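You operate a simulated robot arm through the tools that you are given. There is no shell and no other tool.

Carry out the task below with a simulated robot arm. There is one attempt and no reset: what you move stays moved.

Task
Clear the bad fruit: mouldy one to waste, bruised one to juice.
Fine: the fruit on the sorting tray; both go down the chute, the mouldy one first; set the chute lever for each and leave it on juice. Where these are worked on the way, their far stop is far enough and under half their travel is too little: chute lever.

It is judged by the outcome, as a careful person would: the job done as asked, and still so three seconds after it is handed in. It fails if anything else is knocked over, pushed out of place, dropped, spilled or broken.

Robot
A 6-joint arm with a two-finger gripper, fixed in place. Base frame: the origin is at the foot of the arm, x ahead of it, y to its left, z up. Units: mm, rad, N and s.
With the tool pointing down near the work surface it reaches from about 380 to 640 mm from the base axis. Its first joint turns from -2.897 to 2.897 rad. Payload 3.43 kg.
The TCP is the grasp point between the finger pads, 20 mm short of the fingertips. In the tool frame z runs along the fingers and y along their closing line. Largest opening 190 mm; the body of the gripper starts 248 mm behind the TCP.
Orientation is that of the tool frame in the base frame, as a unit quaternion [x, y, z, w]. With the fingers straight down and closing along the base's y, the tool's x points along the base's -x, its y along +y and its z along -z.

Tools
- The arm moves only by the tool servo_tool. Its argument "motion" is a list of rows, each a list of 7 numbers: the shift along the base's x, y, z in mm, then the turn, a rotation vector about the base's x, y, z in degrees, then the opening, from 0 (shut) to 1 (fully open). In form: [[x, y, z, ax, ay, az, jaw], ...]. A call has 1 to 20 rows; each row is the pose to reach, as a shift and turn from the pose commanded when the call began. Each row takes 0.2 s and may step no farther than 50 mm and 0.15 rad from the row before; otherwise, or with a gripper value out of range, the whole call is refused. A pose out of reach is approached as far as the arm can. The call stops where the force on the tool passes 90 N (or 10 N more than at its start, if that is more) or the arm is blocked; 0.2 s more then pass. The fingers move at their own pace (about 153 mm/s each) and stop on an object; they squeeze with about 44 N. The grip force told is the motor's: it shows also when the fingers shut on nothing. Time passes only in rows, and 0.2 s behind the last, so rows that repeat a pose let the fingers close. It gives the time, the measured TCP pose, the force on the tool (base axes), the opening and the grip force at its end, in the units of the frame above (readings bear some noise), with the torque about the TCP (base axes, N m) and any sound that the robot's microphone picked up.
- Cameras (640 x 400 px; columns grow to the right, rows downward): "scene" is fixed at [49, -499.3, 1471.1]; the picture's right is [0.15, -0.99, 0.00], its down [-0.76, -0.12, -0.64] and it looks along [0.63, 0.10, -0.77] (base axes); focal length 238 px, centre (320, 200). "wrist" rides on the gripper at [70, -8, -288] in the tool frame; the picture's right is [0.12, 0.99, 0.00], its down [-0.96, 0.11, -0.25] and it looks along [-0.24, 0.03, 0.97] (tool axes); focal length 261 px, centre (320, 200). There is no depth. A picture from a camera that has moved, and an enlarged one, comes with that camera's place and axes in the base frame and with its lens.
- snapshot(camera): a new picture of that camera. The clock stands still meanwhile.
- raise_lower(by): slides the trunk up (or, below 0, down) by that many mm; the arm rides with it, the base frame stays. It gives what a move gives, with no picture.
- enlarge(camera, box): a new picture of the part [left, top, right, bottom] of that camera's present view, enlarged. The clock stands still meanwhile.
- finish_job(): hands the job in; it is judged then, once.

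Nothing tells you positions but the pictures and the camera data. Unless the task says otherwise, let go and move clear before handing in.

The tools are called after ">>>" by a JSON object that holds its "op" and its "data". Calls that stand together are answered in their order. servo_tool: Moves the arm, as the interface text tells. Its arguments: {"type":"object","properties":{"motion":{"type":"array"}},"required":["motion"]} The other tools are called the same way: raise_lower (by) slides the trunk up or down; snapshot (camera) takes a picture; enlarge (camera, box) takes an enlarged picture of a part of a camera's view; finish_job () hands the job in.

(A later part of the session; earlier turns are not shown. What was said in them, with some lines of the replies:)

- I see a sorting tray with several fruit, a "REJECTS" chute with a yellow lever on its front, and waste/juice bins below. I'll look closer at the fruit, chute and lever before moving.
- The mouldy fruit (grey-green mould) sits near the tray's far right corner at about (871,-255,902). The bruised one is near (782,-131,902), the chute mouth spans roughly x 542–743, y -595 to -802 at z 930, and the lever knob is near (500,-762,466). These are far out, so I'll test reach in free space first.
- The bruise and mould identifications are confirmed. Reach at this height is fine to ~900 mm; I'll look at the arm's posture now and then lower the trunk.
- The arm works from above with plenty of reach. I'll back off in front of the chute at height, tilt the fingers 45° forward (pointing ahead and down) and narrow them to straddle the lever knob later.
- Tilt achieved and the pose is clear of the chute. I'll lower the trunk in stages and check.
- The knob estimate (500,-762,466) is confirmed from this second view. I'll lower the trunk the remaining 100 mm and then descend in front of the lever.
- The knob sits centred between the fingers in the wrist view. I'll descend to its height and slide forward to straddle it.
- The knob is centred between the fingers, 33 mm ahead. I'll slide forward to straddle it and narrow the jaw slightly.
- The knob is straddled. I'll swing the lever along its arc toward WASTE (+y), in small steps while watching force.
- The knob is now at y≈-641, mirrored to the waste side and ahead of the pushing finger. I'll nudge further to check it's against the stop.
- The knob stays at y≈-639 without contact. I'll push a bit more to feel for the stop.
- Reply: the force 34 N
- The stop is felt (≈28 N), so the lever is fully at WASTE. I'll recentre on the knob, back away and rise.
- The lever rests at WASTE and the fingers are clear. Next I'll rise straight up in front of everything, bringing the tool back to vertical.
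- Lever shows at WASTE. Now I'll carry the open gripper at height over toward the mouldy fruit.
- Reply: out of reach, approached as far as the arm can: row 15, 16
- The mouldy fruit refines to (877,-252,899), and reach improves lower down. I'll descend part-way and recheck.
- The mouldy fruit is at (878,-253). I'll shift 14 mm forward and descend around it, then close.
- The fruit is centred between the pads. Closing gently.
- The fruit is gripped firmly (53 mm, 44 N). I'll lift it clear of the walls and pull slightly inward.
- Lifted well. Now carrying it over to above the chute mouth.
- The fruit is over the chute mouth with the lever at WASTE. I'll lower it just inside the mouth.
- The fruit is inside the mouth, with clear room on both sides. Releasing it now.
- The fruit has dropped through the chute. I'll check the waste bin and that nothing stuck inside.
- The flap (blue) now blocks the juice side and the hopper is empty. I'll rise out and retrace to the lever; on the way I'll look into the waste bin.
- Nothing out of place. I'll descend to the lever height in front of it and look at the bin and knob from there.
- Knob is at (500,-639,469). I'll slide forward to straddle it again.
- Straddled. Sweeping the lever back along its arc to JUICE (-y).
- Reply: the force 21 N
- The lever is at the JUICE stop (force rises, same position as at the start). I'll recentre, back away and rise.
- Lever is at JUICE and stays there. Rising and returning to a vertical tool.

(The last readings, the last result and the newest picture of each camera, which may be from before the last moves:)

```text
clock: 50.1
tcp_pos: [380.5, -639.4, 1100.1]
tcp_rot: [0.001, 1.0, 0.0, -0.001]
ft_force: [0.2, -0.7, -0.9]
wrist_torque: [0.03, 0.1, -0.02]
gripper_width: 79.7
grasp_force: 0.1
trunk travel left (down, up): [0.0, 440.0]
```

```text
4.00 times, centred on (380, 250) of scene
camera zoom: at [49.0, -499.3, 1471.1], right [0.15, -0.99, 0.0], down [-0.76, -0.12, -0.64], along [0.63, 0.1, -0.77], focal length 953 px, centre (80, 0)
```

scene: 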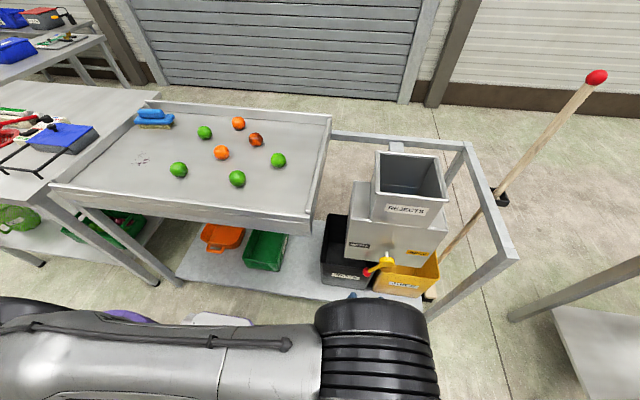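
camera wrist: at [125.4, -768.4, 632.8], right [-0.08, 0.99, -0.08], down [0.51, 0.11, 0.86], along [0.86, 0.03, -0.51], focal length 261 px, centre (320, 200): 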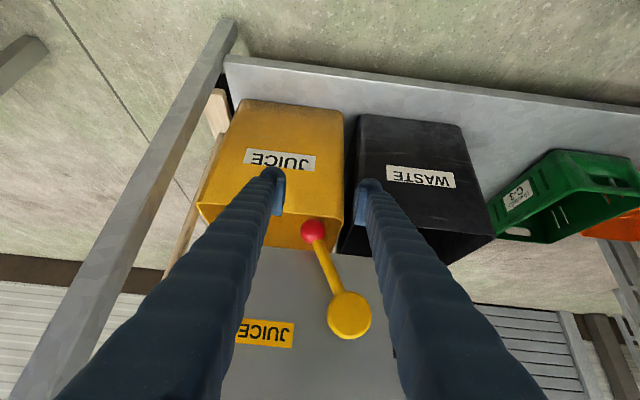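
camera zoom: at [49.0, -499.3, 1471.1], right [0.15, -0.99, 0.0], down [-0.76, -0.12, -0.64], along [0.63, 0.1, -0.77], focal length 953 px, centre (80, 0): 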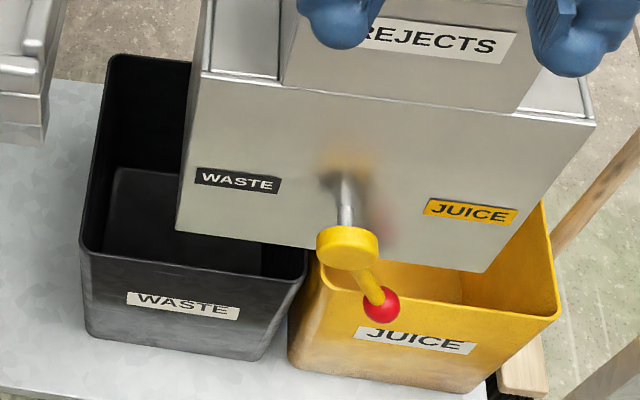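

Lever confirmed at JUICE. Now moving over to the bruised fruit near (787,-129).

>>> {"op": "servo_tool", "data": {"motion": [[29, 36, 0, 0, 0, 0, 0.5], [58, 73, 0, 0, 0, 0, 0.55], [87, 109, 0, 0, 0, 0, 0.55], [116, 146, 0, 0, 0, 0, 0.55], [145, 182, 0, 0, 0, 0, 0.55], [174, 219, 0, 0, 0, 0, 0.55], [203, 255, 0, 0, 0, 0, 0.55], [232, 292, 0, 0, 0, 0, 0.55], [261, 328, 0, 0, 0, 0, 0.55], [290, 365, 0, 0, 0, 0, 0.55], [319, 401, 0, 0, 0, 0, 0.55], [348, 438, 0, 0, 0, 0, 0.55], [377, 474, -10, 0, 0, 0, 0.55], [405, 509, -30, 0, 0, 0, 0.55], [405, 509, -60, 0, 0, 0, 0.55], [405, 509, -60, 0, 0, 0, 0.55]]}}

>>> {"op": "snapshot", "data": {"camera": "wrist"}}

```text
clock: 53.5
tcp_pos: [786.4, -127.5, 1040.5]
tcp_rot: [0.001, 1.0, 0.0, 0.0]
ft_force: [-0.2, -0.2, 0.3]
wrist_torque: [-0.01, -0.03, -0.01]
gripper_width: 104.8
grasp_force: 0.1
trunk travel left (down, up): [0.0, 440.0]
```

```text
taken
camera wrist: at [715.3, -136.6, 1328.6], right [-0.12, 0.99, 0.0], down [0.96, 0.11, 0.25], along [0.25, 0.03, -0.97], focal length 261 px, centre (320, 200)
```

wrist: 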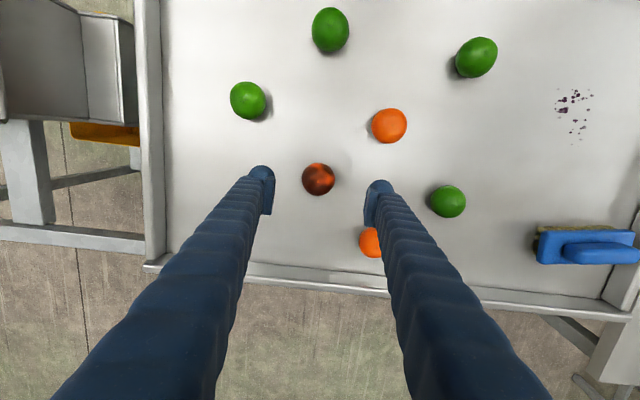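

Bruised fruit at (789,-131). Descending with a small correction, checking part-way.

>>> {"op": "servo_tool", "data": {"motion": [[2, -3, -30, 0, 0, 0, 0.55], [2, -3, -60, 0, 0, 0, 0.55], [2, -3, -85, 0, 0, 0, 0.55], [2, -3, -85, 0, 0, 0, 0.55]]}}

>>> {"op": "snapshot", "data": {"camera": "wrist"}}

```text
clock: 54.5
tcp_pos: [789.0, -129.8, 958.2]
tcp_rot: [0.0, 1.0, 0.0, -0.001]
ft_force: [0.1, 0.5, 0.8]
wrist_torque: [0.02, 0.0, 0.02]
gripper_width: 104.3
grasp_force: 0.0
trunk travel left (down, up): [0.0, 440.0]
```

```text
taken
camera wrist: at [718.7, -138.8, 1246.1], right [-0.12, 0.99, 0.0], down [0.96, 0.11, 0.25], along [0.24, 0.03, -0.97], focal length 261 px, centre (320, 200)
```

wrist: 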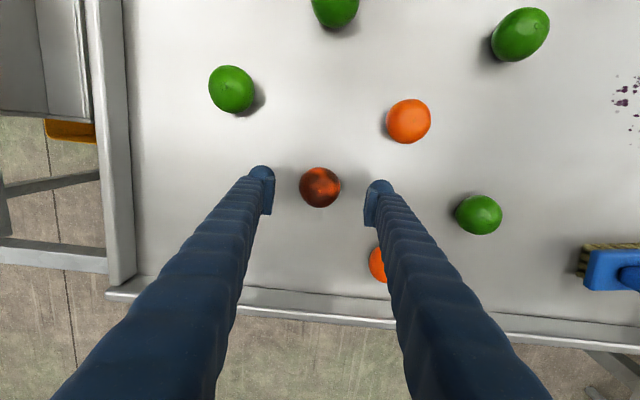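

Well centred. Descending the rest and closing.

>>> {"op": "servo_tool", "data": {"motion": [[-1, -1, -20, 0, 0, 0, 0.55], [-1, -1, -40, 0, 0, 0, 0.55], [-1, -1, -56, 0, 0, 0, 0.55], [-1, -1, -56, 0, 0, 0, 0.55], [-1, -1, -56, 0, 0, 0, 0.4], [-1, -1, -56, 0, 0, 0, 0.28], [-1, -1, -56, 0, 0, 0, 0.2], [-1, -1, -56, 0, 0, 0, 0.15], [-1, -1, -56, 0, 0, 0, 0.15]]}}

>>> {"op": "snapshot", "data": {"camera": "wrist"}}

```text
clock: 56.5
tcp_pos: [790.1, -133.6, 901.2]
tcp_rot: [0.0, 1.0, 0.0, 0.0]
ft_force: [-0.3, 0.4, 0.9]
wrist_torque: [0.0, -0.05, -0.02]
gripper_width: 52.6
grasp_force: 44.0
trunk travel left (down, up): [0.0, 440.0]
```

```text
taken
camera wrist: at [720.0, -142.0, 1189.3], right [-0.12, 0.99, 0.0], down [0.96, 0.11, 0.25], along [0.24, 0.03, -0.97], focal length 261 px, centre (320, 200)
```

wrist: 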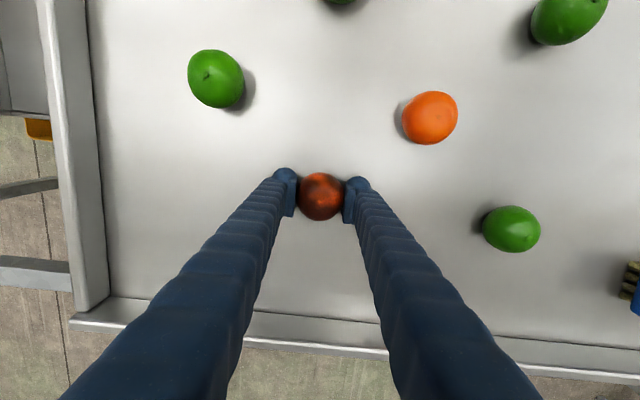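

Gripped firmly. Lifting and carrying to above the chute.

>>> {"op": "servo_tool", "data": {"motion": [[0, 0, 15, 0, 0, 0, 0.15], [0, 0, 45, 0, 0, 0, 0.15], [0, 0, 90, 0, 0, 0, 0.15], [0, 0, 136, 0, 0, 0, 0.15], [-14, -41, 136, 0, 0, 0, 0.15], [-28, -82, 136, 0, 0, 0, 0.15], [-42, -123, 136, 0, 0, 0, 0.15], [-56, -165, 136, 0, 0, 0, 0.15], [-70, -207, 136, 0, 0, 0, 0.15], [-85, -249, 136, 0, 0, 0, 0.15], [-100, -291, 136, 0, 0, 0, 0.15], [-115, -333, 136, 0, 0, 0, 0.15], [-130, -375, 136, 0, 0, 0, 0.15], [-145, -417, 136, 0, 0, 0, 0.15], [-160, -459, 136, 0, 0, 0, 0.15], [-175, -501, 136, 0, 0, 0, 0.15], [-189, -540, 136, 0, 0, 0, 0.15], [-189, -540, 136, 0, 0, 0, 0.15]]}}

>>> {"op": "snapshot", "data": {"camera": "wrist"}}

>>> {"op": "snapshot", "data": {"camera": "scene"}}

```text
clock: 60.3
tcp_pos: [598.8, -678.0, 1035.3]
tcp_rot: [0.001, 1.0, 0.001, -0.001]
ft_force: [-0.2, 0.3, -2.4]
wrist_torque: [0.15, -0.03, -0.01]
gripper_width: 52.2
grasp_force: 44.0
trunk travel left (down, up): [0.0, 440.0]
```

```text
taken
camera wrist: at [527.6, -687.5, 1324.7], right [-0.12, 0.99, 0.0], down [0.96, 0.11, 0.25], along [0.24, 0.03, -0.97], focal length 261 px, centre (320, 200)
```

wrist: 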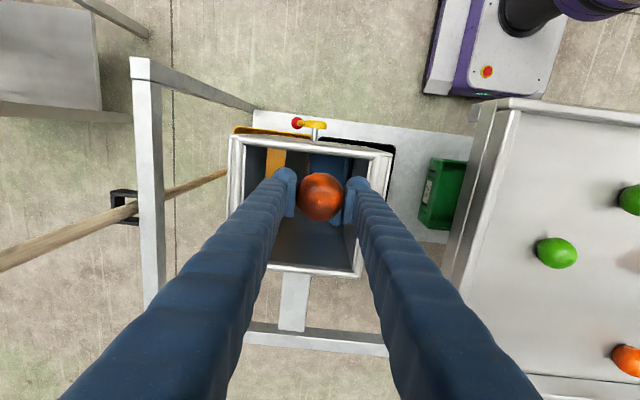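

```text
taken
```

scene: 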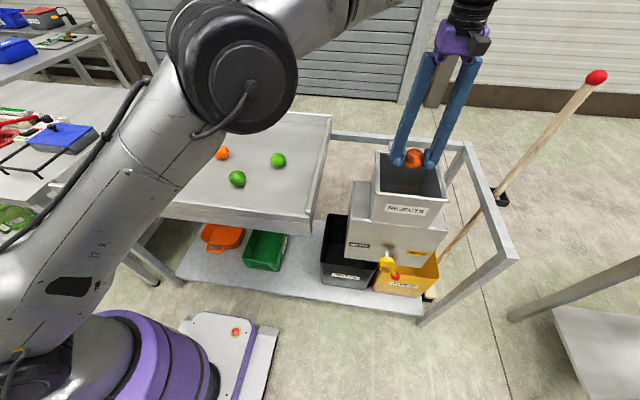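

The bruised fruit is over the mouth with the lever on JUICE. Lowering inside the mouth, then releasing.

>>> {"op": "servo_tool", "data": {"motion": [[0, -3, -30, 0, 0, 0, 0.15], [4, -6, -60, 0, 0, 0, 0.15], [6, -8, -90, 0, 0, 0, 0.15], [6, -8, -110, 0, 0, 0, 0.15], [6, -8, -110, 0, 0, 0, 0.15], [6, -8, -110, 0, 0, 0, 0.3], [6, -8, -110, 0, 0, 0, 0.42], [6, -8, -110, 0, 0, 0, 0.45], [6, -8, -110, 0, 0, 0, 0.45], [6, -8, -110, 0, 0, 0, 0.45], [6, -8, -110, 0, 0, 0, 0.45]]}}

>>> {"op": "snapshot", "data": {"camera": "wrist"}}

>>> {"op": "enlarge", "data": {"camera": "scene", "box": [310, 200, 450, 300]}}

```text
clock: 62.7
tcp_pos: [602.2, -684.6, 927.7]
tcp_rot: [0.0, 1.0, 0.0, 0.0]
ft_force: [0.0, -0.2, 0.0]
wrist_torque: [0.0, 0.02, 0.01]
gripper_width: 85.5
grasp_force: 0.0
trunk travel left (down, up): [0.0, 440.0]
```

```text
taken
camera wrist: at [532.1, -694.0, 1216.2], right [-0.12, 0.99, 0.0], down [0.96, 0.11, 0.25], along [0.24, 0.03, -0.97], focal length 261 px, centre (320, 200)
```

wrist: 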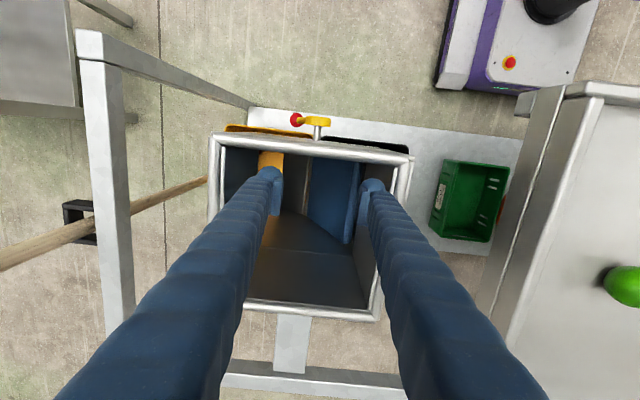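

```text
4.00 times, centred on (380, 250) of scene
camera zoom: at [49.0, -499.3, 1471.1], right [0.15, -0.99, 0.0], down [-0.76, -0.12, -0.64], along [0.63, 0.1, -0.77], focal length 953 px, centre (80, 0)
```

zoom: 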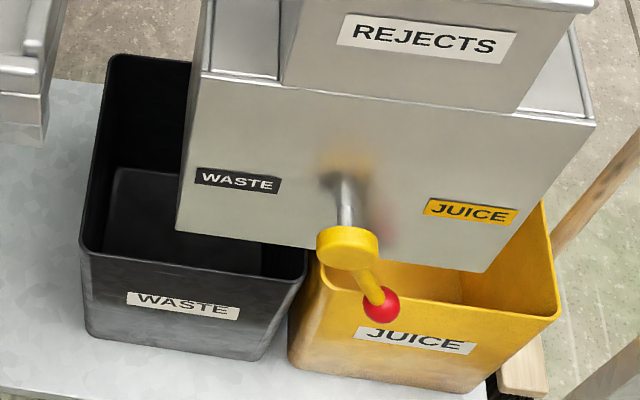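

The bruised fruit has gone down the juice side and the lever remains on JUICE. I'll rise out of the hopper, move clear and check everything before handing in.

>>> {"op": "servo_tool", "data": {"motion": [[0, 0, 40, 0, 0, 0, 0.45], [0, 0, 80, 0, 0, 0, 0.45], [-5, 0, 120, 0, 0, 0, 0.45], [-45, 10, 145, 0, 0, 0, 0.45], [-85, 20, 165, 0, 0, 0, 0.45], [-125, 30, 173, 0, 0, 0, 0.45], [-165, 40, 173, 0, 0, 0, 0.45], [-205, 50, 173, 0, 0, 0, 0.45], [-225, 60, 173, 0, 0, 0, 0.45], [-225, 60, 173, 0, 0, 0, 0.45]]}}

>>> {"op": "snapshot", "data": {"camera": "scene"}}

>>> {"op": "snapshot", "data": {"camera": "wrist"}}

```text
clock: 64.9
tcp_pos: [382.2, -620.6, 1100.8]
tcp_rot: [0.0, 1.0, 0.0, 0.0]
ft_force: [0.4, 0.2, -0.3]
wrist_torque: [-0.03, -0.03, -0.02]
gripper_width: 85.7
grasp_force: 0.1
trunk travel left (down, up): [0.0, 440.0]
```

```text
taken
```

scene: 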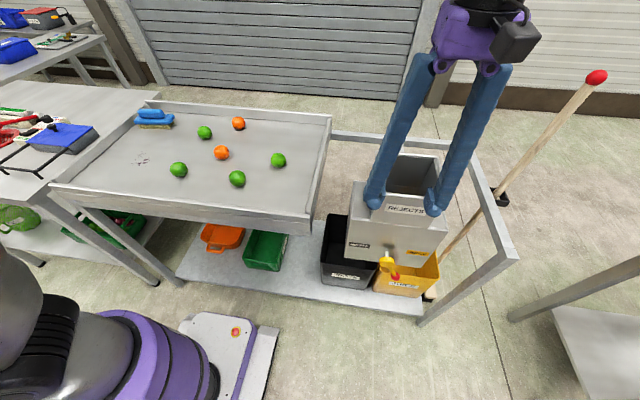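

```text
taken
camera wrist: at [311.1, -629.5, 1389.7], right [-0.12, 0.99, 0.0], down [0.96, 0.12, 0.25], along [0.25, 0.03, -0.97], focal length 261 px, centre (320, 200)
```

wrist: 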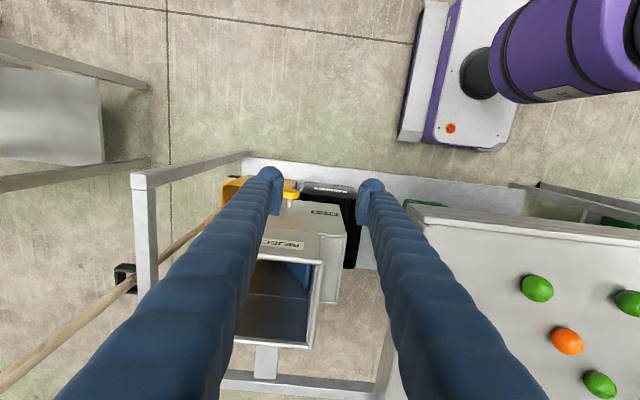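

The tray has only good fruit, the lever is on JUICE and nothing is displaced. As a last check I'll look down the chute from above, with the fingers wide open.

>>> {"op": "servo_tool", "data": {"motion": [[30, 0, 30, 0, 0, 0, 0.6], [65, 0, 60, 0, 0, 0, 0.8], [100, 0, 80, 0, 0, 0, 1], [140, 0, 80, 0, 0, 0, 1], [180, 0, 80, 0, 0, 0, 1], [200, -20, 80, 0, 0, 0, 1], [200, -40, 80, 0, 0, 0, 1], [200, -40, 80, 0, 0, 0, 1]]}}

>>> {"op": "enlarge", "data": {"camera": "wrist", "box": [200, 90, 440, 260]}}

```text
clock: 66.7
tcp_pos: [567.7, -637.4, 1166.2]
tcp_rot: [0.0, 1.0, 0.0, 0.0]
ft_force: [0.9, -0.6, -0.4]
wrist_torque: [0.11, 0.03, 0.01]
gripper_width: 190.0
grasp_force: 0.1
out of reach, approached as far as the arm can: row 6, 7, 8
trunk travel left (down, up): [0.0, 440.0]
```

```text
2.35 times, centred on (320, 175) of wrist
camera zoom: at [495.7, -647.3, 1454.7], right [-0.12, 0.99, 0.0], down [0.96, 0.11, 0.25], along [0.24, 0.03, -0.97], focal length 613 px, centre (320, 259)
```

zoom: 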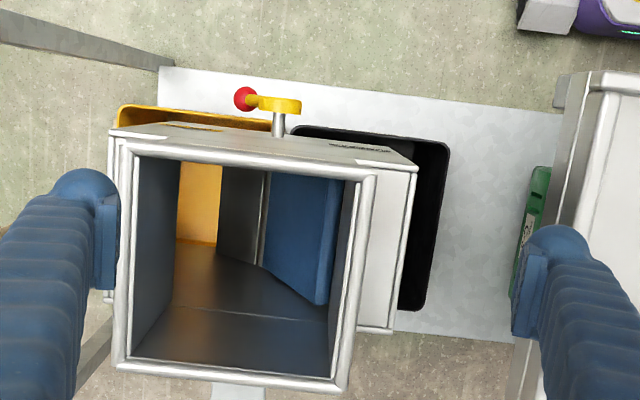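

The chute is empty with nothing stuck and the flap is set to juice. I'll back away to a clear position and hand in.

>>> {"op": "servo_tool", "data": {"motion": [[-30, 5, 0, 0, 0, 0, 1], [-70, 15, 0, 0, 0, 0, 0.8], [-110, 25, 0, 0, 0, 0, 0.6], [-150, 35, 0, 0, 0, 0, 0.5], [-180, 40, 0, 0, 0, 0, 0.5], [-180, 40, 0, 0, 0, 0, 0.5]]}}

>>> {"op": "snapshot", "data": {"camera": "scene"}}

```text
clock: 68.1
tcp_pos: [387.1, -598.1, 1167.5]
tcp_rot: [0.0, 1.0, 0.001, 0.0]
ft_force: [-1.0, -0.2, 1.0]
wrist_torque: [-0.02, -0.01, -0.01]
gripper_width: 94.9
grasp_force: 0.1
trunk travel left (down, up): [0.0, 440.0]
```

```text
taken
```

scene: 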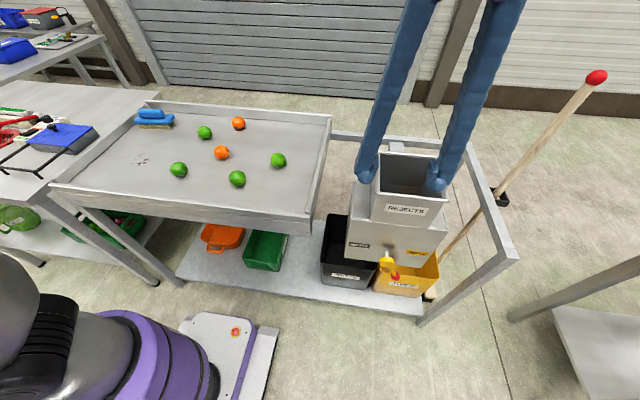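

The tray holds only the six good fruit, both bad ones have gone down the chute in order, the lever is on JUICE and the gripper is empty and clear. Handing in.

>>> {"op": "finish_job", "data": {}}

```text
The job is handed in.
```

I cleared both bad fruit from the tray and handed the job in. I couldn't see either fruit lying in its bin, because the chute box hides that part of the bins.

- **Mouldy fruit:** it went down the chute first, with the lever pushed to its stop on waste. The flap was closing off the juice side when I let go.
- **Bruised fruit:** it went down second, with the lever back at its stop on juice.
- **Chute:** I looked down it afterwards; it was empty, with nothing stuck.
- **Left as asked:** the lever is still on juice and the six good fruit are still on the tray. Nothing was knocked or moved, and the gripper is empty and clear of the work.
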